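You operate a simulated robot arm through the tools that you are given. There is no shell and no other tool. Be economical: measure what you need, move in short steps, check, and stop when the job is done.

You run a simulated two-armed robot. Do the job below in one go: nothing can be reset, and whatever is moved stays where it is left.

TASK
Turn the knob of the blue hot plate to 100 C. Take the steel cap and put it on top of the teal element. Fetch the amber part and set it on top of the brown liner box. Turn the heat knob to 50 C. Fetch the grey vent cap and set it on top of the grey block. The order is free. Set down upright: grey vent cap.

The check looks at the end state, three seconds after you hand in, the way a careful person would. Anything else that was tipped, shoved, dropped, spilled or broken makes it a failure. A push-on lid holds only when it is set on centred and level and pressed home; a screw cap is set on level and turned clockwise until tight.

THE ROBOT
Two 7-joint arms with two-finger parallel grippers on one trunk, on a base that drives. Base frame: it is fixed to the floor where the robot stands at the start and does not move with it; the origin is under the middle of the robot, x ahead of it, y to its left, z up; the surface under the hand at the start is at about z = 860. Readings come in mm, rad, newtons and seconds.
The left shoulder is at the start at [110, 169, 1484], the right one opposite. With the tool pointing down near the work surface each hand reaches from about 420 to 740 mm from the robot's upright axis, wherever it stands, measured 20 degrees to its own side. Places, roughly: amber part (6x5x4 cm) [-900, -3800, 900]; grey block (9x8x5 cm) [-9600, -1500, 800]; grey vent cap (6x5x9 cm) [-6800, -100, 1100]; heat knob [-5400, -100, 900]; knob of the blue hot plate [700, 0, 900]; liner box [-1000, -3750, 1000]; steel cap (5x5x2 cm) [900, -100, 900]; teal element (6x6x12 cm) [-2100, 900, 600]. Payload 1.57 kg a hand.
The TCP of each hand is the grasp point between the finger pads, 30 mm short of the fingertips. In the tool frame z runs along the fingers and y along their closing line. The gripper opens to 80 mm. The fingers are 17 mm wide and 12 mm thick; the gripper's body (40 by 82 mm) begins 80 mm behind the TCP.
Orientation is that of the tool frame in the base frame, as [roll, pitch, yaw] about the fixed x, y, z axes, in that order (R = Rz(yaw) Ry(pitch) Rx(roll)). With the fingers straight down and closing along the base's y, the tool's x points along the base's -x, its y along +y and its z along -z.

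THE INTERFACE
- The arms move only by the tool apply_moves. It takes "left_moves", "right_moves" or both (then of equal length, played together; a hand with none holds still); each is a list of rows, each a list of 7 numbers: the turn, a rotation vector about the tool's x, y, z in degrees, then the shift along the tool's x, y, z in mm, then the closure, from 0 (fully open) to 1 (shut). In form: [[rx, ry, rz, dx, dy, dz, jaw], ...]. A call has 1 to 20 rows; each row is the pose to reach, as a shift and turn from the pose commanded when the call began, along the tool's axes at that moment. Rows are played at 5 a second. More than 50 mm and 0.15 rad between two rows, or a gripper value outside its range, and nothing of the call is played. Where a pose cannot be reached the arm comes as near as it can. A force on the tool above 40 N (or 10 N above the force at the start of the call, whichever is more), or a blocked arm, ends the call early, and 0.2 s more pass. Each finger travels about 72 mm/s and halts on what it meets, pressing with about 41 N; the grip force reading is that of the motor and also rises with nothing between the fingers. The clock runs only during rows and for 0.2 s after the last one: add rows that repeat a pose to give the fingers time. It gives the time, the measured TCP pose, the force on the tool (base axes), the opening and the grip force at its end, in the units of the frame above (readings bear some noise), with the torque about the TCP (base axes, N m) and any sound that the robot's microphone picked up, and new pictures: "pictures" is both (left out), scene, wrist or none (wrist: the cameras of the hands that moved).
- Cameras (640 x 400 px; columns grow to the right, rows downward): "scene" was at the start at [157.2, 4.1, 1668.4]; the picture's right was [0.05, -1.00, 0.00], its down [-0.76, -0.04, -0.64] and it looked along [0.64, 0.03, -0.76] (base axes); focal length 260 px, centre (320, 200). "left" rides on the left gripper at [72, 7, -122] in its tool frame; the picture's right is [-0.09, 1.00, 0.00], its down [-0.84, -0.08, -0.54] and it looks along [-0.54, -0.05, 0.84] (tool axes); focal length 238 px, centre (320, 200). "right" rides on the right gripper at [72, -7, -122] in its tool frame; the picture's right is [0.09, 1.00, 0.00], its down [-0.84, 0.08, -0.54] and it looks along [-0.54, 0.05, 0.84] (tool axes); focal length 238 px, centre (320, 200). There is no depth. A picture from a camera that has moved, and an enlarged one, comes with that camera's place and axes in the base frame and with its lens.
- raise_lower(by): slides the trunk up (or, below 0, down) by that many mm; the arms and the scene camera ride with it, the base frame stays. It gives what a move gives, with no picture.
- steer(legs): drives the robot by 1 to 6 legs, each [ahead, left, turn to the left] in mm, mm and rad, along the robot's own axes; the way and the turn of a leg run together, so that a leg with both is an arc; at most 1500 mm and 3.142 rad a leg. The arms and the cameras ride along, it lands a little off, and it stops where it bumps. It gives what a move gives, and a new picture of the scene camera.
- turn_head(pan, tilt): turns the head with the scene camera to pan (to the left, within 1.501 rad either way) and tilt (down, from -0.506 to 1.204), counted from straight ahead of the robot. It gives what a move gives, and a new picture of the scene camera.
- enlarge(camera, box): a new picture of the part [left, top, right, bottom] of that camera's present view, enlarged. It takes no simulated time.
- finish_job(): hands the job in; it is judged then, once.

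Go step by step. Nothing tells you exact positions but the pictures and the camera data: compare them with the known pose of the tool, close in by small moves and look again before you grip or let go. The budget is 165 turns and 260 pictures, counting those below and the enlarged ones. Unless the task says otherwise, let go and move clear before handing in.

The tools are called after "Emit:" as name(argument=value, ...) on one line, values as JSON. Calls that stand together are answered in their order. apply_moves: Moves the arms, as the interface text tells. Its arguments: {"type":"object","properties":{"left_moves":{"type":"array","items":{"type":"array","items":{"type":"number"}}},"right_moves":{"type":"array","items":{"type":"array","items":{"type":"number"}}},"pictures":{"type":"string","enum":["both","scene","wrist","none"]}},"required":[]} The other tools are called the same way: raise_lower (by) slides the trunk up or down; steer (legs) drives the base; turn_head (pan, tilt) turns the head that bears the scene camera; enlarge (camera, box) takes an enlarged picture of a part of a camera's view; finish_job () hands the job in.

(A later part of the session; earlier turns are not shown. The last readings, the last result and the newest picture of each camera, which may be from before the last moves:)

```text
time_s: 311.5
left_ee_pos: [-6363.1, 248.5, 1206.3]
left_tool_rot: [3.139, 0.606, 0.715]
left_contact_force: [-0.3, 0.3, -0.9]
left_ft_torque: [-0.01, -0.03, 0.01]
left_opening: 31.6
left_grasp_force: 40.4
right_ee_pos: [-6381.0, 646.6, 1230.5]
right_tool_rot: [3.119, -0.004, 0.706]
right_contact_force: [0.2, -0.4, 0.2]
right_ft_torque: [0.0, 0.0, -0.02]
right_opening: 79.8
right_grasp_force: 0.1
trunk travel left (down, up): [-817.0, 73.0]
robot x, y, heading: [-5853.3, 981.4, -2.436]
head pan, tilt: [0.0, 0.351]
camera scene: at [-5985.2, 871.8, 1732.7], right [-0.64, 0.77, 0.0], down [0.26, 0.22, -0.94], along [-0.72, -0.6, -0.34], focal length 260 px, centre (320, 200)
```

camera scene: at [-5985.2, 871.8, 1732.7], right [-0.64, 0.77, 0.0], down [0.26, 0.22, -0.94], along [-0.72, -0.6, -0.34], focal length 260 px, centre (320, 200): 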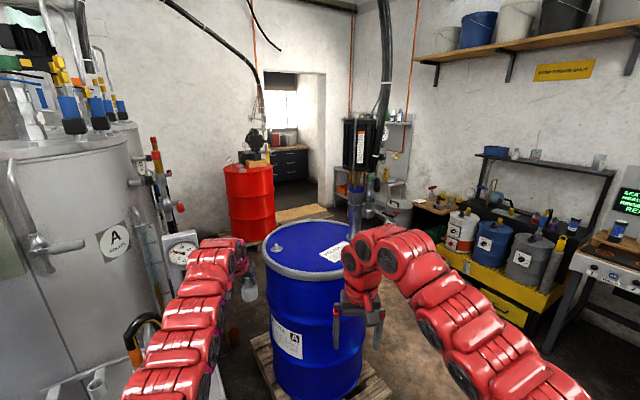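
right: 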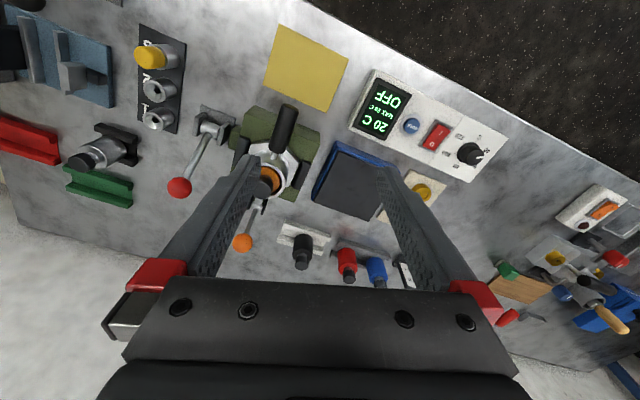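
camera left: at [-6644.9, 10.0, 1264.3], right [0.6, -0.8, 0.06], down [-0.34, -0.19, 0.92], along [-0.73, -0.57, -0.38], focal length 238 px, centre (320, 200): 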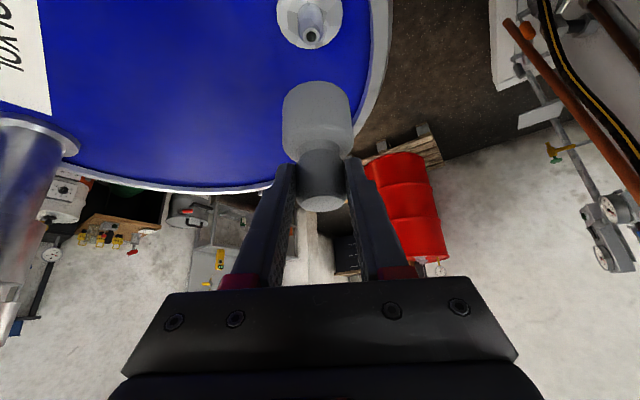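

The block should be on the grey shelf unit near the far corner, behind the drum pump. I'll turn to face the back wall and move past the drum for a clear view.

Emit:
steer(legs=[[0, 0, -1.02], [1300, 0, 0]])

Emit:
turn_head(pan=0.75, tilt=0.4)

```text
time_s: 320.6
left_ee_pos: [-7973.6, 1443.4, 1205.3]
left_tool_rot: [3.137, 0.606, -0.306]
left_contact_force: [0.9, -0.1, 0.7]
left_ft_torque: [0.01, -0.04, 0.0]
left_opening: 31.3
left_grasp_force: 39.9
right_ee_pos: [-7642.9, 1666.5, 1230.4]
right_tool_rot: [3.119, -0.004, -0.316]
right_contact_force: [0.1, -0.1, -0.3]
right_ft_torque: [0.0, -0.04, 0.01]
right_opening: 80.2
right_grasp_force: 0.0
trunk travel left (down, up): [-817.0, 73.0]
robot x, y, heading: [-7078.7, 1394.7, 2.815]
head pan, tilt: [0.0, 0.351]
camera scene: at [-7244.7, 1446.4, 1732.7], right [0.32, 0.95, 0.0], down [0.33, -0.11, -0.94], along [-0.89, 0.3, -0.34], focal length 260 px, centre (320, 200)
```

scene: 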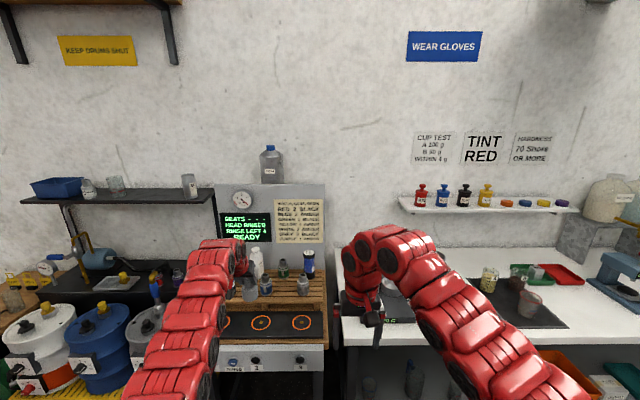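

```text
time_s: 321.7
left_ee_pos: [-7972.2, 1443.1, 1205.8]
left_tool_rot: [3.138, 0.606, -0.307]
left_contact_force: [-0.4, 0.1, -1.1]
left_ft_torque: [0.01, 0.01, -0.04]
left_opening: 31.0
left_grasp_force: 40.1
right_ee_pos: [-7645.1, 1666.8, 1230.7]
right_tool_rot: [3.118, -0.004, -0.315]
right_contact_force: [0.5, -0.3, -0.2]
right_ft_torque: [0.01, -0.02, 0.0]
right_opening: 80.1
right_grasp_force: 0.1
trunk travel left (down, up): [-817.0, 73.0]
robot x, y, heading: [-7076.8, 1390.8, 2.824]
head pan, tilt: [0.75, 0.4]
camera scene: at [-7240.9, 1378.6, 1728.1], right [-0.42, 0.91, 0.0], down [0.35, 0.16, -0.92], along [-0.84, -0.38, -0.39], focal length 260 px, centre (320, 200)
```

scene: 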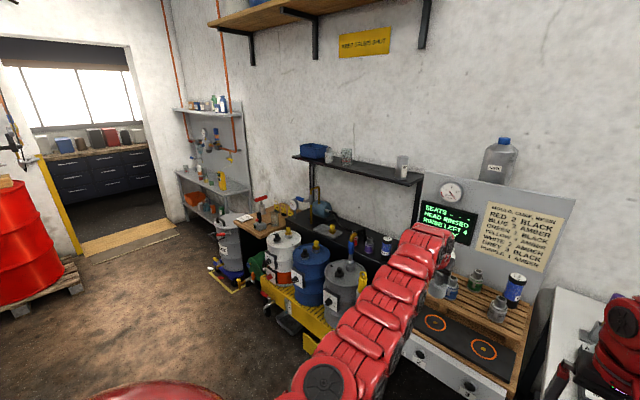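

Emit:
enlarge(camera="scene", box=[150, 80, 290, 240])

```text
2.50 times, centred on (220, 160) of scene
camera zoom: at [-7240.9, 1378.6, 1728.1], right [-0.42, 0.91, 0.0], down [0.35, 0.16, -0.92], along [-0.84, -0.38, -0.39], focal length 649 px, centre (570, 300)
```

zoom: 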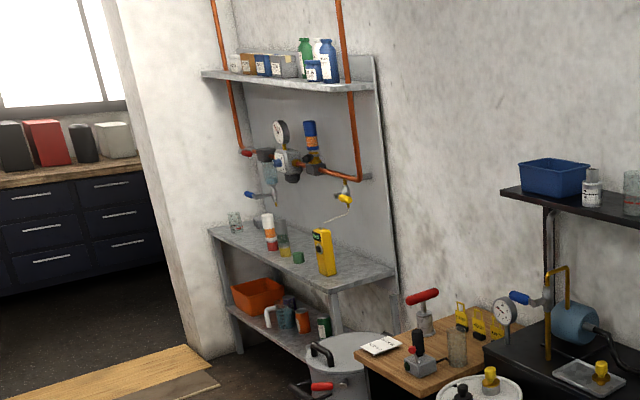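

The block lies on the grey shelf unit's middle tier (z ≈ 725) in the far-left corner. I'll strafe left along the wall, keeping the hands clear of the benches.

Emit:
steer(legs=[[-60, 0, 0], [0, 1450, 0]])

Emit:
turn_head(pan=0.5, tilt=0.55)

```text
time_s: 326.2
left_ee_pos: [-8139.1, 719.8, 1201.1]
left_tool_rot: [3.14, 0.601, -0.157]
left_contact_force: [-0.3, 0.0, -0.8]
left_ft_torque: [0.01, -0.03, -0.02]
left_opening: 31.2
left_grasp_force: 40.1
right_ee_pos: [-7849.5, 989.1, 1227.7]
right_tool_rot: [3.115, -0.011, -0.166]
right_contact_force: [0.2, 0.3, 0.2]
right_ft_torque: [0.01, -0.04, -0.01]
right_opening: 80.1
right_grasp_force: 0.2
trunk travel left (down, up): [-817.0, 73.0]
robot x, y, heading: [-7248.1, 800.2, 2.972]
head pan, tilt: [0.75, 0.4]
stopped in leg 2: the robot was blocked; the commanded pose is now the measured one
camera scene: at [-7408.2, 765.6, 1727.4], right [-0.55, 0.83, 0.0], down [0.33, 0.21, -0.92], along [-0.77, -0.51, -0.39], focal length 260 px, centre (320, 200)
```

scene: 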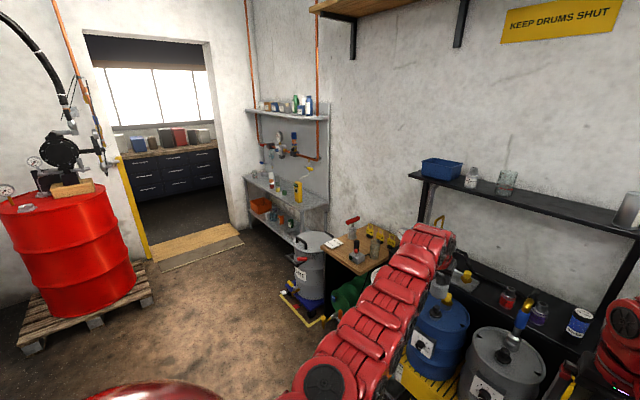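

```text
time_s: 326.9
left_ee_pos: [-8134.3, 716.7, 1207.2]
left_tool_rot: [3.141, 0.607, -0.155]
left_contact_force: [-0.8, -0.5, 0.2]
left_ft_torque: [0.02, -0.03, -0.01]
left_opening: 31.4
left_grasp_force: 40.4
right_ee_pos: [-7844.4, 986.2, 1230.8]
right_tool_rot: [3.119, -0.006, -0.165]
right_contact_force: [-0.8, -0.2, 0.1]
right_ft_torque: [0.03, 0.0, 0.0]
right_opening: 79.9
right_grasp_force: 0.0
trunk travel left (down, up): [-817.0, 73.0]
robot x, y, heading: [-7244.2, 802.4, 2.975]
head pan, tilt: [0.499, 0.55]
camera scene: at [-7408.0, 782.2, 1714.5], right [-0.33, 0.94, 0.0], down [0.49, 0.17, -0.85], along [-0.81, -0.28, -0.52], focal length 260 px, centre (320, 200)
```

scene: 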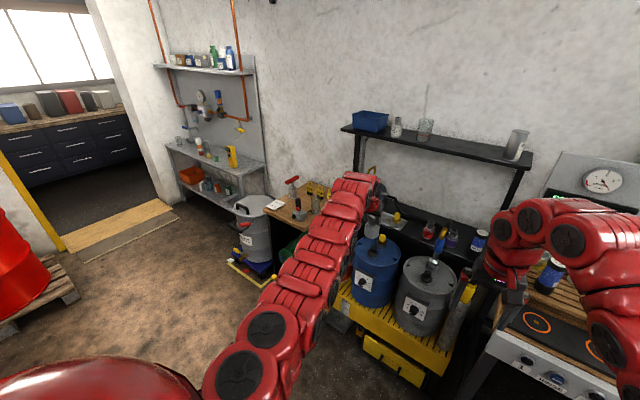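

The base nudged the corner of the blue drum's pallet. I'll check that drum, then move away from it.

Emit:
turn_head(pan=1.5, tilt=0.8)

Emit:
steer(legs=[[60, -100, 0], [0, 0, -0.15], [280, 0, 0]])

```text
time_s: 328.2
left_ee_pos: [-8135.9, 718.2, 1205.9]
left_tool_rot: [3.138, 0.607, -0.157]
left_contact_force: [0.0, -0.3, -0.8]
left_ft_torque: [-0.02, -0.01, 0.0]
left_opening: 31.1
left_grasp_force: 40.2
right_ee_pos: [-7844.5, 987.6, 1230.6]
right_tool_rot: [3.118, -0.004, -0.167]
right_contact_force: [-0.2, 0.8, 0.4]
right_ft_torque: [-0.01, 0.04, 0.0]
right_opening: 80.1
right_grasp_force: 0.0
trunk travel left (down, up): [-817.0, 73.0]
robot x, y, heading: [-7243.5, 798.1, 2.975]
head pan, tilt: [1.499, 0.799]
camera scene: at [-7343.2, 735.5, 1693.0], right [-0.97, 0.24, 0.0], down [0.17, 0.7, -0.7], along [-0.17, -0.68, -0.72], focal length 260 px, centre (320, 200)
```

scene: 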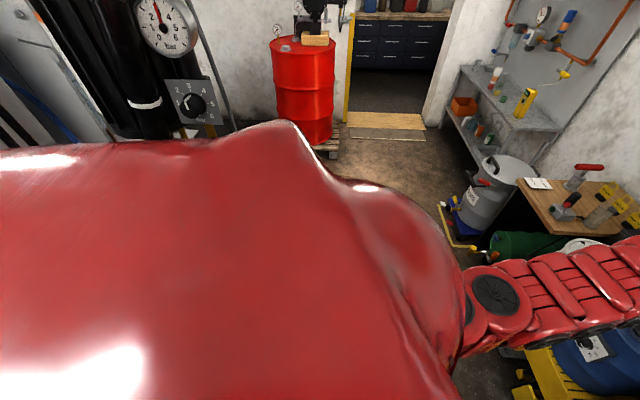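

```text
time_s: 331.6
left_ee_pos: [-8445.2, 1047.9, 1207.3]
left_tool_rot: [3.139, 0.608, -0.307]
left_contact_force: [0.2, -0.3, -0.6]
left_ft_torque: [0.01, -0.03, 0.0]
left_opening: 31.2
left_grasp_force: 39.9
right_ee_pos: [-8116.0, 1269.3, 1231.1]
right_tool_rot: [3.115, -0.005, -0.316]
right_contact_force: [-0.6, -0.5, 0.3]
right_ft_torque: [0.02, -0.01, 0.01]
right_opening: 79.8
right_grasp_force: 0.1
trunk travel left (down, up): [-817.0, 73.0]
robot x, y, heading: [-7550.1, 993.8, 2.826]
head pan, tilt: [1.499, 0.799]
camera scene: at [-7659.1, 945.0, 1693.1], right [-0.93, 0.38, 0.0], down [0.27, 0.66, -0.7], along [-0.27, -0.64, -0.72], focal length 260 px, centre (320, 200)
```

scene: 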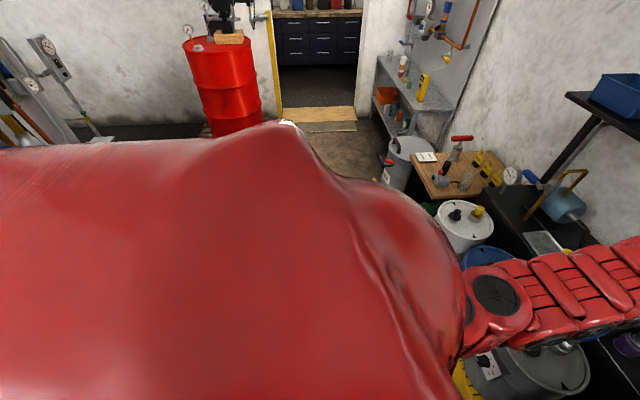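

I'll raise the trunk for clearance over the bench items and strafe left toward the corner.

Emit:
raise_lower(by=68)

Emit:
steer(legs=[[0, 1000, 0]])

```text
time_s: 332.7
left_ee_pos: [-8445.5, 1047.8, 1273.4]
left_tool_rot: [3.141, 0.605, -0.307]
left_contact_force: [-1.0, -0.6, -1.2]
left_ft_torque: [-0.01, -0.01, 0.0]
left_opening: 31.4
left_grasp_force: 40.1
right_ee_pos: [-8117.8, 1270.6, 1298.1]
right_tool_rot: [3.117, -0.006, -0.315]
right_contact_force: [0.3, 0.2, -0.9]
right_ft_torque: [0.04, -0.03, 0.0]
right_opening: 80.2
right_grasp_force: 0.0
trunk travel left (down, up): [-885.0, 5.0]
robot x, y, heading: [-7554.3, 992.0, 2.827]
head pan, tilt: [1.499, 0.799]
```

```text
time_s: 337.9
left_ee_pos: [-8751.6, 98.0, 1274.5]
left_tool_rot: [3.138, 0.605, -0.298]
left_contact_force: [0.5, -0.5, -0.6]
left_ft_torque: [-0.03, -0.01, 0.0]
left_opening: 31.7
left_grasp_force: 40.5
right_ee_pos: [-8425.9, 322.6, 1297.8]
right_tool_rot: [3.116, -0.006, -0.306]
right_contact_force: [0.5, 0.0, 1.0]
right_ft_torque: [0.03, 0.01, -0.03]
right_opening: 80.1
right_grasp_force: 0.0
trunk travel left (down, up): [-885.0, 5.0]
robot x, y, heading: [-7856.0, 53.5, 2.833]
head pan, tilt: [1.499, 0.799]
camera scene: at [-7965.6, 3.1, 1761.0], right [-0.93, 0.37, 0.0], down [0.27, 0.67, -0.7], along [-0.26, -0.65, -0.72], focal length 260 px, centre (320, 200)
```

scene: 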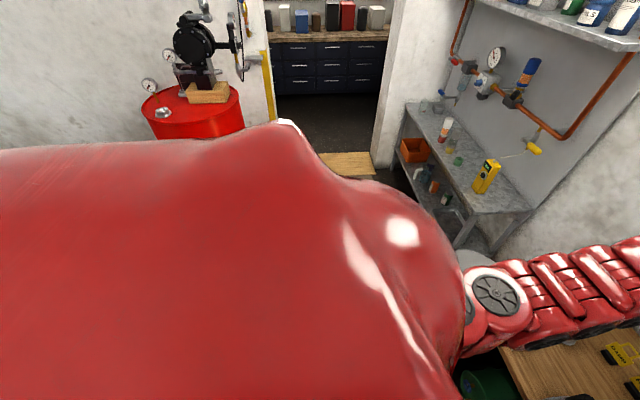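

Emit:
enlarge(camera="scene", box=[380, 30, 580, 230])

```text
2.00 times, centred on (480, 130) of scene
camera zoom: at [-7965.6, 3.1, 1761.0], right [-0.93, 0.37, 0.0], down [0.27, 0.67, -0.7], along [-0.26, -0.65, -0.72], focal length 519 px, centre (0, 340)
```

zoom: 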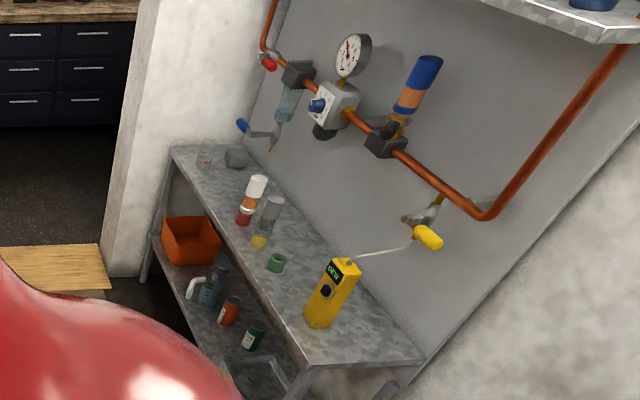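

The grey block is at about (-9590, -1495) on the shelf (top ≈ 775), next to a beaker and in front of a drain valve. I'll move closer and lower the trunk so the hand can enter below the top shelf.

Emit:
steer(legs=[[0, 1250, 0]])

Emit:
raise_lower(by=-320)

Emit:
turn_head(pan=0.45, tilt=0.6)

```text
time_s: 343.6
left_ee_pos: [-9120.8, -1048.0, 1274.8]
left_tool_rot: [3.141, 0.606, -0.293]
left_contact_force: [0.0, -0.7, -1.4]
left_ft_torque: [0.02, 0.0, -0.01]
left_opening: 31.3
left_grasp_force: 40.4
right_ee_pos: [-8795.5, -821.5, 1299.5]
right_tool_rot: [3.119, -0.006, -0.303]
right_contact_force: [0.8, -0.5, -1.3]
right_ft_torque: [0.06, 0.02, -0.01]
right_opening: 79.9
right_grasp_force: 0.0
trunk travel left (down, up): [-885.0, 5.0]
robot x, y, heading: [-8226.7, -1085.2, 2.839]
head pan, tilt: [1.499, 0.799]
stopped in leg 1: the robot was blocked; the commanded pose is now the measured one
camera scene: at [-8333.5, -1140.5, 1761.0], right [-0.93, 0.37, 0.0], down [0.26, 0.67, -0.7], along [-0.26, -0.65, -0.72], focal length 260 px, centre (320, 200)
```

scene: 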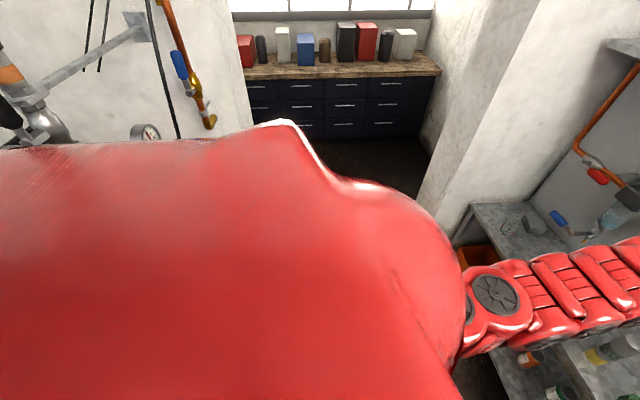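

```text
time_s: 346.8
left_ee_pos: [-9120.8, -1044.9, 955.2]
left_tool_rot: [3.138, 0.605, -0.294]
left_contact_force: [-0.5, 0.7, -0.5]
left_ft_torque: [0.0, 0.01, -0.02]
left_opening: 31.3
left_grasp_force: 39.8
right_ee_pos: [-8795.9, -819.6, 979.1]
right_tool_rot: [3.117, -0.005, -0.304]
right_contact_force: [0.0, 1.1, -0.2]
right_ft_torque: [0.01, 0.0, 0.01]
right_opening: 79.8
right_grasp_force: 0.1
trunk travel left (down, up): [-565.0, 325.0]
robot x, y, heading: [-8228.3, -1083.2, 2.838]
head pan, tilt: [1.499, 0.799]
```

```text
time_s: 348.1
left_ee_pos: [-9121.3, -1046.1, 953.9]
left_tool_rot: [3.138, 0.607, -0.293]
left_contact_force: [0.6, -0.2, -1.1]
left_ft_torque: [0.02, -0.02, -0.03]
left_opening: 31.2
left_grasp_force: 40.0
right_ee_pos: [-8794.7, -818.9, 978.6]
right_tool_rot: [3.118, -0.006, -0.303]
right_contact_force: [0.9, 0.3, -0.5]
right_ft_torque: [-0.02, 0.04, 0.01]
right_opening: 80.0
right_grasp_force: 0.1
trunk travel left (down, up): [-565.0, 325.0]
robot x, y, heading: [-8228.4, -1087.6, 2.838]
head pan, tilt: [0.45, 0.6]
camera scene: at [-8391.7, -1075.6, 1457.8], right [-0.15, 0.99, 0.0], down [0.56, 0.08, -0.82], along [-0.82, -0.12, -0.57], focal length 260 px, centre (320, 200)
```

scene: 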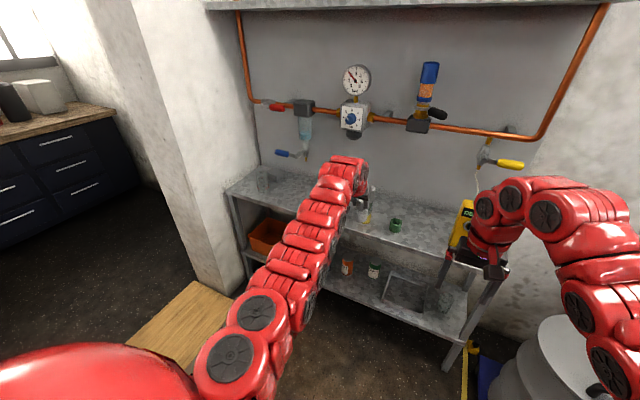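

Emit:
enlarge(camera="scene", box=[210, 80, 370, 240])

Emit:
enlarge(camera="left", box=[0, 0, 640, 400])

```text
2.50 times, centred on (290, 160) of scene
camera zoom: at [-8391.7, -1075.6, 1457.8], right [-0.15, 0.99, 0.0], down [0.56, 0.08, -0.82], along [-0.82, -0.12, -0.57], focal length 649 px, centre (395, 300)
```

zoom: 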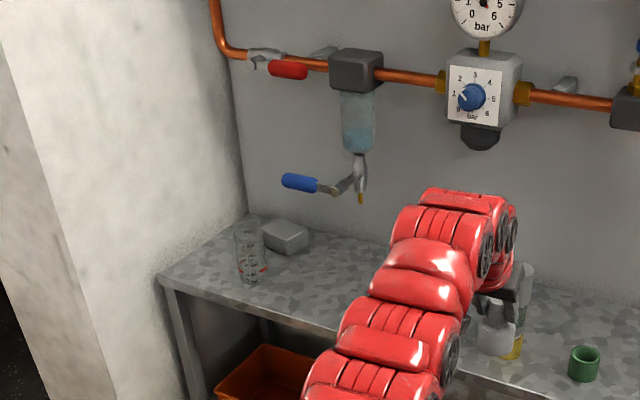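

```text
1.00 times, centred on (320, 200) of left (not enlarged: the box is as wide or as high as the picture)
camera zoom: at [-8999.8, -1089.1, 1012.6], right [-0.36, -0.93, 0.06], down [-0.34, 0.19, 0.92], along [-0.87, 0.31, -0.38], focal length 238 px, centre (320, 200)
```

zoom: 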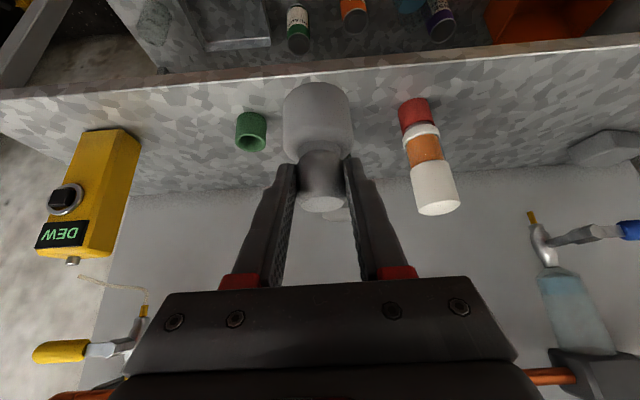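

I can see the target well: block at (-9585, -1490, 779), a beaker in front of it, and a blue valve handle to the right. The base caught the red drum's pallet, so I'll step off, go 100 mm forward, then continue left.

Emit:
raise_lower(by=40)

Emit:
steer(legs=[[0, -50, 0], [95, 0, -0.015], [0, 400, 0]])

```text
time_s: 348.9
left_ee_pos: [-9120.1, -1046.2, 993.8]
left_tool_rot: [3.139, 0.606, -0.295]
left_contact_force: [-0.3, -0.3, -0.6]
left_ft_torque: [0.04, 0.0, 0.0]
left_opening: 31.3
left_grasp_force: 40.0
right_ee_pos: [-8795.3, -819.8, 1018.4]
right_tool_rot: [3.117, -0.006, -0.303]
right_contact_force: [-0.2, 0.2, -1.1]
right_ft_torque: [0.01, -0.01, 0.02]
right_opening: 80.3
right_grasp_force: 0.0
trunk travel left (down, up): [-605.0, 285.0]
robot x, y, heading: [-8233.2, -1085.2, 2.836]
head pan, tilt: [0.45, 0.6]
```

```text
time_s: 352.7
left_ee_pos: [-9321.6, -1335.6, 993.0]
left_tool_rot: [3.138, 0.605, -0.312]
left_contact_force: [0.3, 0.0, -0.5]
left_ft_torque: [0.02, 0.0, -0.02]
left_opening: 31.2
left_grasp_force: 40.3
right_ee_pos: [-8992.8, -1115.0, 1018.6]
right_tool_rot: [3.117, -0.006, -0.322]
right_contact_force: [0.2, 0.0, -0.2]
right_ft_torque: [-0.01, 0.05, -0.03]
right_opening: 80.1
right_grasp_force: 0.0
trunk travel left (down, up): [-605.0, 285.0]
robot x, y, heading: [-8431.9, -1392.4, 2.823]
head pan, tilt: [0.45, 0.6]
camera scene: at [-8593.4, -1377.4, 1497.9], right [-0.13, 0.99, 0.0], down [0.56, 0.07, -0.82], along [-0.82, -0.11, -0.57], focal length 260 px, centre (320, 200)
```

scene: 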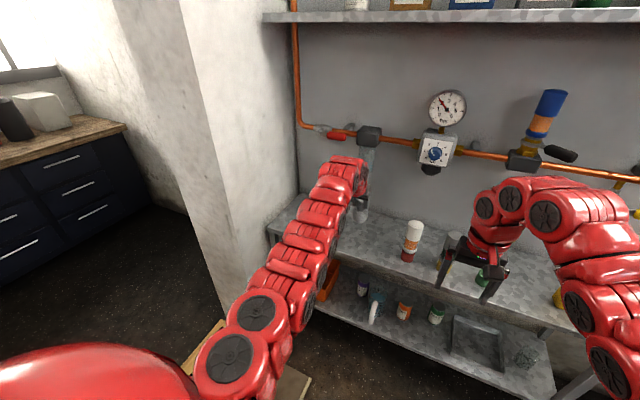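

Emit:
steer(legs=[[0, 215, 0]])

Emit:
enlarge(camera="left", box=[0, 0, 640, 400])

```text
time_s: 354.3
left_ee_pos: [-9388.5, -1535.6, 994.8]
left_tool_rot: [3.137, 0.605, -0.313]
left_contact_force: [-0.2, 0.3, -0.5]
left_ft_torque: [0.0, -0.04, 0.03]
left_opening: 31.3
left_grasp_force: 40.4
right_ee_pos: [-9059.8, -1315.4, 1018.1]
right_tool_rot: [3.118, -0.005, -0.319]
right_contact_force: [-0.7, 0.4, 0.0]
right_ft_torque: [0.02, 0.01, -0.04]
right_opening: 80.2
right_grasp_force: 0.1
trunk travel left (down, up): [-605.0, 285.0]
robot x, y, heading: [-8498.9, -1593.4, 2.821]
head pan, tilt: [0.45, 0.6]
camera scene: at [-8660.3, -1578.6, 1497.8], right [-0.13, 0.99, 0.0], down [0.56, 0.07, -0.82], along [-0.82, -0.11, -0.57], focal length 260 px, centre (320, 200)
```

scene: 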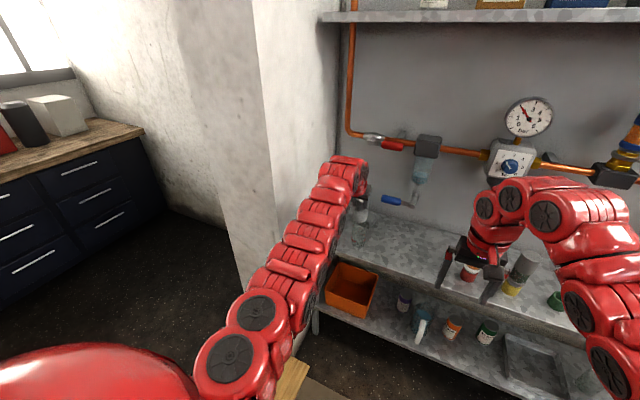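

```text
1.00 times, centred on (320, 200) of left (not enlarged: the box is as wide or as high as the picture)
camera zoom: at [-9268.4, -1581.9, 1052.6], right [-0.38, -0.93, 0.05], down [-0.34, 0.19, 0.92], along [-0.86, 0.33, -0.38], focal length 238 px, centre (320, 200)
```

zoom: 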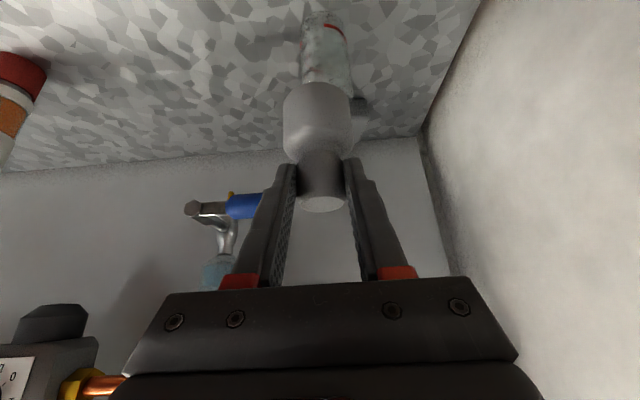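

The handle's end is about 60 mm right of the block's axis, so I'll place the cap slightly left and forward of the block's centre. Shifting left 30 mm, lowering 70 mm, then moving in.

Emit:
apply_moves(left_moves=[[0, 0, 0, 0, 15, 0, 0.75], [0, 0, 0, 0, 30, 0, 0.75], [0, 0, 0, 0, 30, 0, 0.75]], pictures="none")

Emit:
raise_lower(by=-62)

Emit:
enlarge(camera="left", box=[120, 0, 520, 250])

Emit:
turn_head(pan=0.3, tilt=0.5)

```text
time_s: 355.1
left_ee_pos: [-9397.9, -1564.3, 994.0]
left_tool_rot: [3.138, 0.604, -0.312]
left_contact_force: [0.6, -0.1, 0.0]
left_ft_torque: [0.0, -0.02, 0.0]
left_opening: 31.1
left_grasp_force: 40.1
right_ee_pos: [-9059.8, -1314.2, 1017.9]
right_tool_rot: [3.118, -0.007, -0.32]
right_contact_force: [0.2, -1.0, -0.3]
right_ft_torque: [0.01, 0.01, 0.02]
right_opening: 80.2
right_grasp_force: 0.0
trunk travel left (down, up): [-605.0, 285.0]
robot x, y, heading: [-8497.4, -1585.7, 2.826]
head pan, tilt: [0.45, 0.6]
```

```text
time_s: 356.1
left_ee_pos: [-9397.7, -1565.0, 932.8]
left_tool_rot: [3.14, 0.607, -0.312]
left_contact_force: [-0.3, 0.3, -0.7]
left_ft_torque: [0.01, 0.0, -0.03]
left_opening: 31.3
left_grasp_force: 39.8
right_ee_pos: [-9059.2, -1314.0, 956.2]
right_tool_rot: [3.118, -0.005, -0.319]
right_contact_force: [0.7, -0.6, -0.1]
right_ft_torque: [-0.01, 0.03, 0.0]
right_opening: 80.1
right_grasp_force: 0.1
trunk travel left (down, up): [-543.0, 347.0]
robot x, y, heading: [-8495.2, -1590.9, 2.818]
head pan, tilt: [0.45, 0.6]
```

```text
1.60 times, centred on (320, 125) of left
camera zoom: at [-9277.5, -1610.5, 991.4], right [-0.38, -0.93, 0.06], down [-0.34, 0.19, 0.92], along [-0.86, 0.33, -0.38], focal length 381 px, centre (320, 320)
```

zoom: 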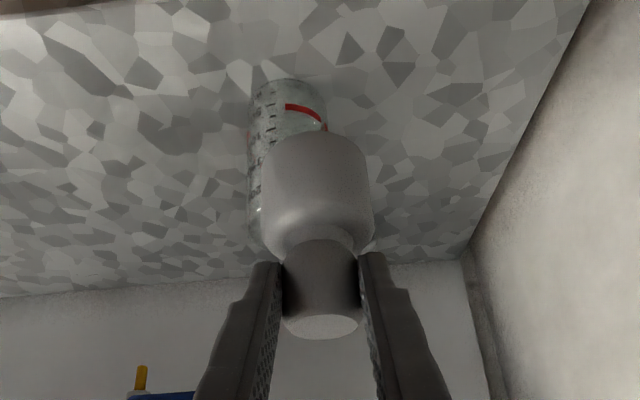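

```text
time_s: 356.8
left_ee_pos: [-9398.0, -1565.8, 932.7]
left_tool_rot: [3.138, 0.605, -0.312]
left_contact_force: [0.9, 0.3, -1.5]
left_ft_torque: [0.04, 0.03, 0.02]
left_opening: 31.2
left_grasp_force: 40.1
right_ee_pos: [-9059.4, -1315.0, 956.5]
right_tool_rot: [3.119, -0.005, -0.32]
right_contact_force: [0.0, -0.3, 0.8]
right_ft_torque: [-0.04, 0.01, -0.01]
right_opening: 80.0
right_grasp_force: 0.1
trunk travel left (down, up): [-543.0, 347.0]
robot x, y, heading: [-8495.9, -1589.4, 2.822]
head pan, tilt: [0.3, 0.499]
camera scene: at [-8663.5, -1564.9, 1444.9], right [0.02, 1.0, 0.0], down [0.48, -0.01, -0.88], along [-0.88, 0.02, -0.48], focal length 260 px, centre (320, 200)
```

scene: 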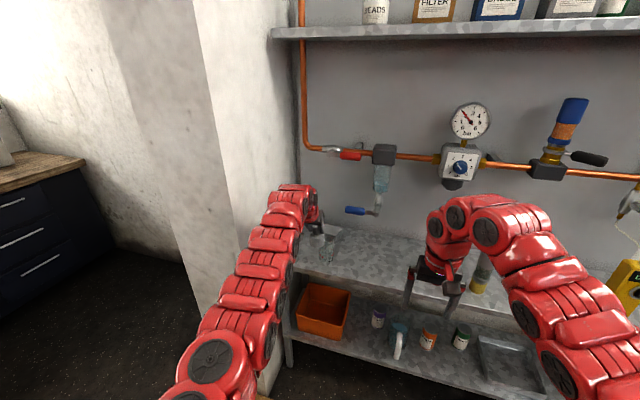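

Emit:
enlarge(camera="scene", box=[270, 170, 400, 290])

```text
3.33 times, centred on (335, 230) of scene
camera zoom: at [-8663.5, -1564.9, 1444.9], right [0.02, 1.0, 0.0], down [0.48, -0.01, -0.88], along [-0.88, 0.02, -0.48], focal length 866 px, centre (270, 100)
```

zoom: 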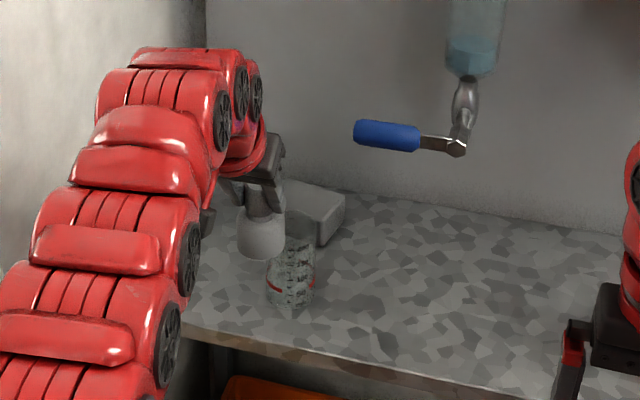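

The view shows the block clearly, centred at about (-9596, -1496). The cap is lined up, so I'll drive in 130 mm above the beaker.

Emit:
steer(legs=[[130, 0, 0]])

Emit:
enlarge(camera="scene", box=[250, 190, 410, 320])

Emit:
enlarge(camera="left", box=[120, 0, 520, 250])

```text
time_s: 358.1
left_ee_pos: [-9519.7, -1524.6, 931.8]
left_tool_rot: [3.14, 0.605, -0.311]
left_contact_force: [-0.1, -0.5, -0.6]
left_ft_torque: [0.0, 0.0, 0.0]
left_opening: 31.4
left_grasp_force: 40.0
right_ee_pos: [-9182.7, -1273.5, 956.5]
right_tool_rot: [3.116, -0.007, -0.32]
right_contact_force: [0.3, -0.2, 0.6]
right_ft_torque: [-0.01, -0.02, -0.01]
right_opening: 80.3
right_grasp_force: 0.1
trunk travel left (down, up): [-543.0, 347.0]
robot x, y, heading: [-8618.6, -1547.8, 2.829]
head pan, tilt: [0.3, 0.499]
camera scene: at [-8786.6, -1524.1, 1444.9], right [0.02, 1.0, 0.0], down [0.48, -0.01, -0.88], along [-0.88, 0.02, -0.48], focal length 260 px, centre (320, 200)
```

scene: 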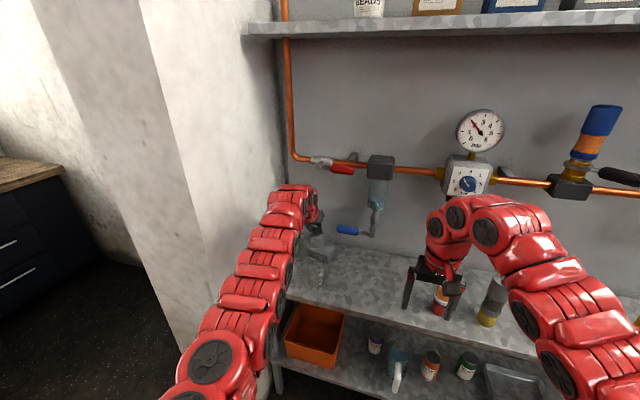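

```text
3.08 times, centred on (330, 255) of scene
camera zoom: at [-8786.6, -1524.1, 1444.9], right [0.02, 1.0, 0.0], down [0.48, -0.01, -0.88], along [-0.88, 0.02, -0.48], focal length 799 px, centre (289, 31)
```

zoom: 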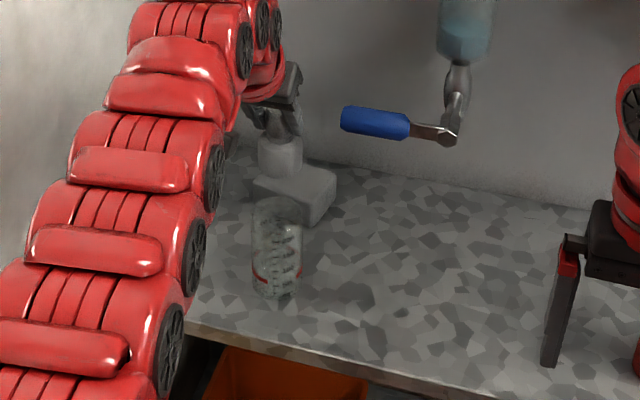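

```text
1.60 times, centred on (320, 125) of left
camera zoom: at [-9400.6, -1570.2, 990.7], right [-0.38, -0.93, 0.06], down [-0.34, 0.19, 0.92], along [-0.86, 0.33, -0.38], focal length 381 px, centre (320, 320)
```

zoom: 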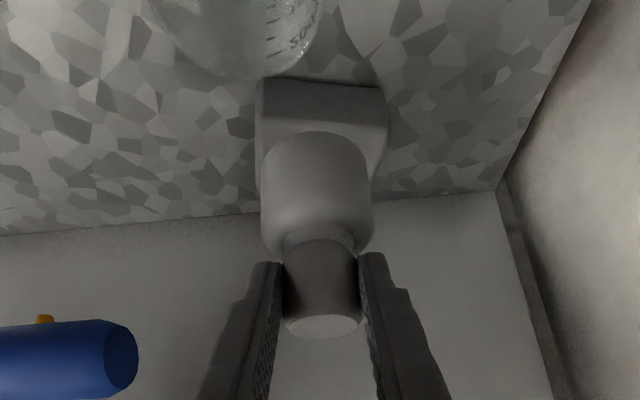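

The block corners resolve well: centre (-9606, -1498). Moving in the last 72 mm, staying high.

Emit:
steer(legs=[[72, 5, 0]])

Emit:
enlarge(camera="scene", box=[250, 190, 410, 320])

Emit:
enlarge(camera="left", box=[120, 0, 520, 250])

```text
time_s: 359.1
left_ee_pos: [-9590.6, -1508.0, 931.4]
left_tool_rot: [3.139, 0.603, -0.311]
left_contact_force: [-0.5, 0.2, -1.1]
left_ft_torque: [-0.01, -0.01, 0.03]
left_opening: 31.2
left_grasp_force: 40.1
right_ee_pos: [-9251.2, -1256.6, 955.2]
right_tool_rot: [3.117, -0.006, -0.32]
right_contact_force: [-0.1, 0.8, -1.0]
right_ft_torque: [-0.02, -0.03, -0.04]
right_opening: 80.0
right_grasp_force: 0.1
trunk travel left (down, up): [-543.0, 347.0]
robot x, y, heading: [-8688.2, -1537.3, 2.822]
head pan, tilt: [0.3, 0.499]
camera scene: at [-8856.3, -1506.2, 1444.7], right [0.02, 1.0, 0.0], down [0.48, -0.01, -0.88], along [-0.88, 0.02, -0.48], focal length 260 px, centre (320, 200)
```

scene: 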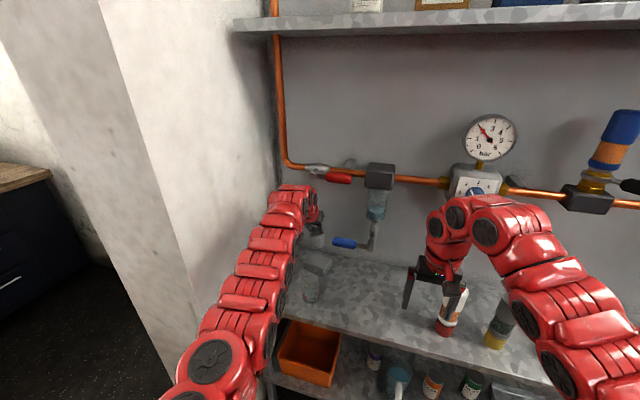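

```text
3.08 times, centred on (330, 255) of scene
camera zoom: at [-8856.3, -1506.2, 1444.7], right [0.02, 1.0, 0.0], down [0.48, -0.01, -0.88], along [-0.88, 0.02, -0.48], focal length 799 px, centre (289, 31)
```

zoom: 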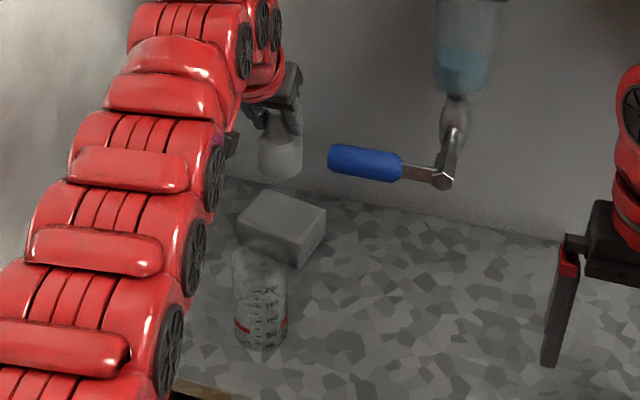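

```text
1.60 times, centred on (320, 125) of left
camera zoom: at [-9470.0, -1552.1, 989.9], right [-0.38, -0.93, 0.05], down [-0.34, 0.19, 0.92], along [-0.86, 0.33, -0.39], focal length 381 px, centre (320, 320)
```

zoom: 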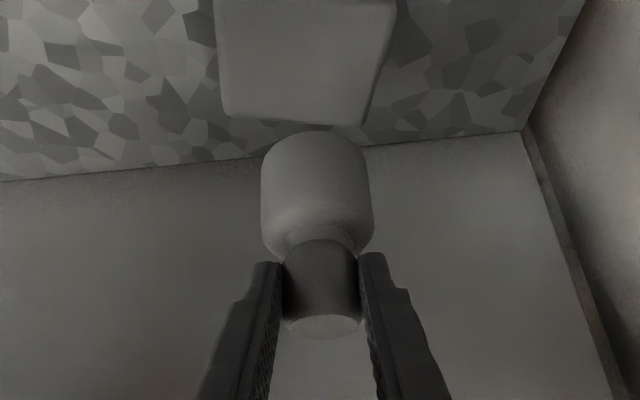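

The cap is nearly over the block's centre. I'll lower 45 mm and recheck the alignment close-up.

Emit:
raise_lower(by=-45)

Emit:
enlarge(camera="scene", box=[270, 180, 370, 280])

Emit:
enlarge(camera="left", box=[200, 20, 440, 220])

```text
time_s: 360.0
left_ee_pos: [-9587.7, -1506.8, 887.5]
left_tool_rot: [3.137, 0.605, -0.313]
left_contact_force: [-0.5, -1.0, -0.3]
left_ft_torque: [-0.03, -0.05, -0.02]
left_opening: 31.3
left_grasp_force: 40.5
right_ee_pos: [-9250.2, -1256.4, 910.0]
right_tool_rot: [3.118, -0.005, -0.319]
right_contact_force: [-0.1, 0.3, -0.4]
right_ft_torque: [0.01, -0.02, 0.0]
right_opening: 79.9
right_grasp_force: 0.1
trunk travel left (down, up): [-498.0, 392.0]
robot x, y, heading: [-8686.5, -1531.7, 2.82]
head pan, tilt: [0.3, 0.499]
```

```text
4.00 times, centred on (320, 230) of scene
camera zoom: at [-8854.3, -1506.8, 1400.0], right [0.02, 1.0, 0.0], down [0.48, -0.01, -0.88], along [-0.88, 0.02, -0.48], focal length 1039 px, centre (320, 80)
```

zoom: 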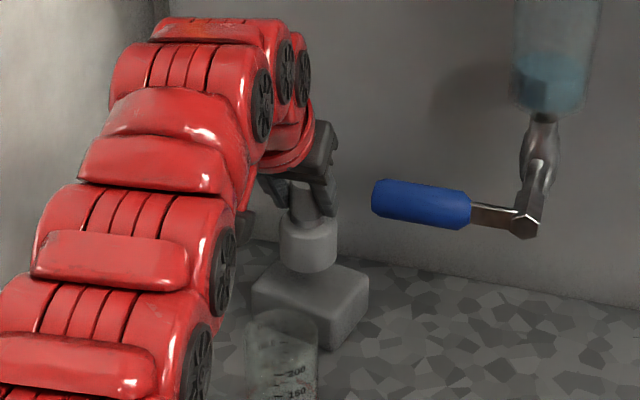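

```text
2.00 times, centred on (320, 120) of left
camera zoom: at [-9468.6, -1552.5, 946.1], right [-0.38, -0.93, 0.05], down [-0.34, 0.19, 0.92], along [-0.86, 0.33, -0.38], focal length 477 px, centre (320, 360)
```

zoom: 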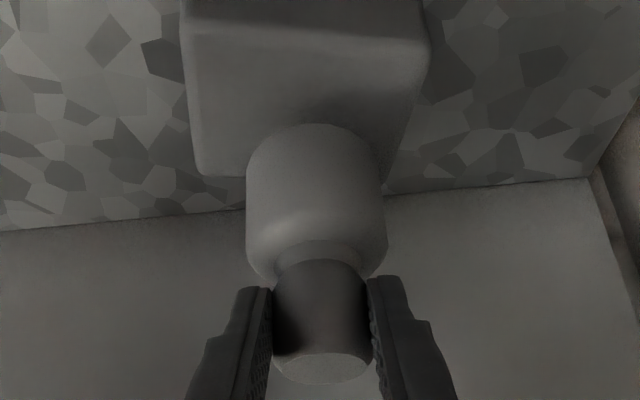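

Well aligned, about 4–5 mm left of centre. I'll correct by 4 mm and lower to contact.

Emit:
apply_moves(left_moves=[[0, 0, 0, 0, -4, 0, 0.75], [0, 0, 0, 0, -4, 0, 0.75]], pictures="none")

Emit:
raise_lower(by=-14)

Emit:
enlarge(camera="scene", box=[270, 180, 370, 280])

```text
time_s: 360.6
left_ee_pos: [-9588.5, -1502.8, 888.5]
left_tool_rot: [3.139, 0.605, -0.309]
left_contact_force: [-0.1, 0.0, -1.8]
left_ft_torque: [-0.02, -0.01, 0.05]
left_opening: 31.2
left_grasp_force: 40.3
right_ee_pos: [-9251.1, -1257.2, 911.6]
right_tool_rot: [3.116, -0.007, -0.319]
right_contact_force: [0.6, 0.9, -0.3]
right_ft_torque: [0.03, 0.01, -0.01]
right_opening: 80.0
right_grasp_force: 0.1
trunk travel left (down, up): [-498.0, 392.0]
robot x, y, heading: [-8691.8, -1535.0, 2.819]
head pan, tilt: [0.3, 0.499]
```

```text
time_s: 361.2
left_ee_pos: [-9586.6, -1503.8, 872.7]
left_tool_rot: [3.138, 0.606, -0.313]
left_contact_force: [0.2, -0.6, -1.8]
left_ft_torque: [0.01, 0.04, 0.03]
left_opening: 31.3
left_grasp_force: 40.6
right_ee_pos: [-9250.3, -1256.6, 897.9]
right_tool_rot: [3.117, -0.006, -0.32]
right_contact_force: [0.5, 0.0, 0.3]
right_ft_torque: [-0.01, 0.01, 0.02]
right_opening: 79.9
right_grasp_force: 0.1
trunk travel left (down, up): [-484.0, 406.0]
robot x, y, heading: [-8686.3, -1534.4, 2.819]
head pan, tilt: [0.3, 0.499]
```

```text
4.00 times, centred on (320, 230) of scene
camera zoom: at [-8854.3, -1506.8, 1386.0], right [0.02, 1.0, 0.0], down [0.48, -0.01, -0.88], along [-0.88, 0.02, -0.48], focal length 1039 px, centre (320, 80)
```

zoom: 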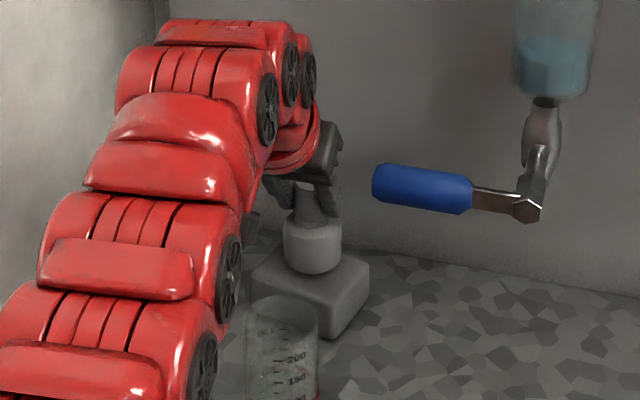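

Emit:
raise_lower(by=-5)

Emit:
raise_lower(by=-3)

```text
time_s: 361.8
left_ee_pos: [-9587.8, -1503.2, 868.3]
left_tool_rot: [3.138, 0.605, -0.311]
left_contact_force: [0.7, 0.7, -0.1]
left_ft_torque: [-0.03, 0.0, -0.02]
left_opening: 31.1
left_grasp_force: 40.4
right_ee_pos: [-9250.5, -1256.4, 893.0]
right_tool_rot: [3.117, -0.004, -0.319]
right_contact_force: [0.3, 0.0, -0.1]
right_ft_torque: [-0.04, 0.03, -0.04]
right_opening: 80.0
right_grasp_force: 0.0
trunk travel left (down, up): [-479.0, 411.0]
robot x, y, heading: [-8688.0, -1534.7, 2.817]
head pan, tilt: [0.3, 0.499]
```

```text
time_s: 362.3
left_ee_pos: [-9587.8, -1503.3, 865.1]
left_tool_rot: [3.138, 0.606, -0.313]
left_contact_force: [-0.4, -0.3, -1.0]
left_ft_torque: [-0.02, -0.01, 0.03]
left_opening: 31.7
left_grasp_force: 40.0
right_ee_pos: [-9251.4, -1255.9, 888.8]
right_tool_rot: [3.118, -0.004, -0.321]
right_contact_force: [-0.5, 0.1, -1.2]
right_ft_torque: [0.02, 0.01, -0.01]
right_opening: 79.9
right_grasp_force: 0.1
trunk travel left (down, up): [-476.0, 414.0]
robot x, y, heading: [-8685.2, -1536.7, 2.826]
head pan, tilt: [0.3, 0.499]
```

Emit:
raise_lower(by=-3)

Emit:
raise_lower(by=-2)

Emit:
enlarge(camera="scene", box=[280, 190, 360, 270])

```text
time_s: 362.8
left_ee_pos: [-9588.0, -1502.9, 864.5]
left_tool_rot: [3.138, 0.61, -0.312]
left_contact_force: [-0.4, 0.2, 8.9]
left_ft_torque: [0.11, -0.04, 0.03]
left_opening: 31.3
left_grasp_force: 40.1
right_ee_pos: [-9250.4, -1255.8, 886.7]
right_tool_rot: [3.118, -0.005, -0.32]
right_contact_force: [0.0, 0.2, -0.3]
right_ft_torque: [0.0, -0.01, -0.01]
right_opening: 80.0
right_grasp_force: 0.0
trunk travel left (down, up): [-473.0, 417.0]
robot x, y, heading: [-8686.4, -1533.0, 2.821]
head pan, tilt: [0.3, 0.499]
```

```text
time_s: 363.3
left_ee_pos: [-9586.3, -1503.9, 864.3]
left_tool_rot: [3.136, 0.613, -0.314]
left_contact_force: [-5.4, 0.0, 20.2]
left_ft_torque: [0.12, 0.21, 0.01]
left_opening: 31.1
left_grasp_force: 39.6
right_ee_pos: [-9249.8, -1256.5, 885.1]
right_tool_rot: [3.117, -0.004, -0.32]
right_contact_force: [0.2, 0.7, -0.4]
right_ft_torque: [0.02, 0.01, 0.05]
right_opening: 80.0
right_grasp_force: 0.1
trunk travel left (down, up): [-471.0, 419.0]
robot x, y, heading: [-8683.3, -1530.5, 2.823]
head pan, tilt: [0.3, 0.499]
```

```text
5.00 times, centred on (320, 230) of scene
camera zoom: at [-8851.9, -1506.9, 1373.5], right [0.02, 1.0, 0.0], down [0.48, -0.01, -0.88], along [-0.88, 0.02, -0.48], focal length 1299 px, centre (320, 50)
```

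zoom: 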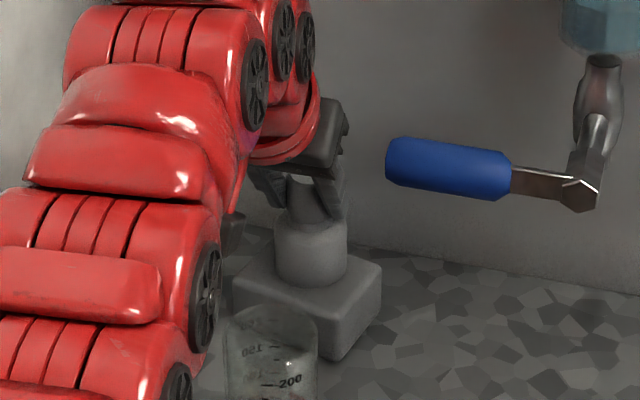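

In contact with about 20 N. I'll ease up 2 mm, release, and withdraw along the fingers.

Emit:
raise_lower(by=2)

Emit:
apply_moves(left_moves=[[0, 0, 0, 0, 0, 0, 0.58], [0, 0, 0, 0, 0, 0, 0.5], [0, 0, 0, 0, 0, 0, 0.4], [0, 0, 0, 0, 0, 0, 0.35], [0, 0, 0, 0, 0, 0, 0.35]], pictures="wrist")

```text
time_s: 363.9
left_ee_pos: [-9587.6, -1503.5, 864.2]
left_tool_rot: [3.137, 0.61, -0.313]
left_contact_force: [-9.1, 0.4, 18.6]
left_ft_torque: [0.18, 0.65, 0.05]
left_opening: 31.3
left_grasp_force: 39.7
right_ee_pos: [-9250.4, -1256.2, 887.8]
right_tool_rot: [3.116, -0.006, -0.32]
right_contact_force: [0.1, -0.8, 0.1]
right_ft_torque: [0.0, 0.02, -0.01]
right_opening: 79.9
right_grasp_force: 0.0
trunk travel left (down, up): [-473.0, 417.0]
robot x, y, heading: [-8685.2, -1532.5, 2.82]
head pan, tilt: [0.3, 0.499]
```

```text
time_s: 365.1
left_ee_pos: [-9588.0, -1503.3, 861.3]
left_tool_rot: [3.138, 0.604, -0.312]
left_contact_force: [0.3, -0.7, 0.1]
left_ft_torque: [0.0, 0.04, 0.05]
left_opening: 51.9
left_grasp_force: 0.1
right_ee_pos: [-9250.4, -1255.3, 886.3]
right_tool_rot: [3.118, -0.005, -0.319]
right_contact_force: [-0.5, 0.1, -0.5]
right_ft_torque: [0.01, 0.02, 0.01]
right_opening: 80.1
right_grasp_force: 0.0
trunk travel left (down, up): [-473.0, 417.0]
robot x, y, heading: [-8690.5, -1535.0, 2.821]
head pan, tilt: [0.3, 0.499]
camera left: at [-9467.4, -1548.6, 920.7], right [-0.38, -0.93, 0.05], down [-0.34, 0.19, 0.92], along [-0.86, 0.33, -0.38], focal length 238 px, centre (320, 200)
```

left: 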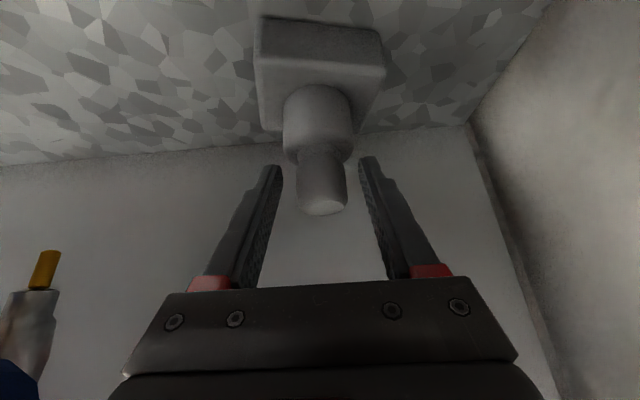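

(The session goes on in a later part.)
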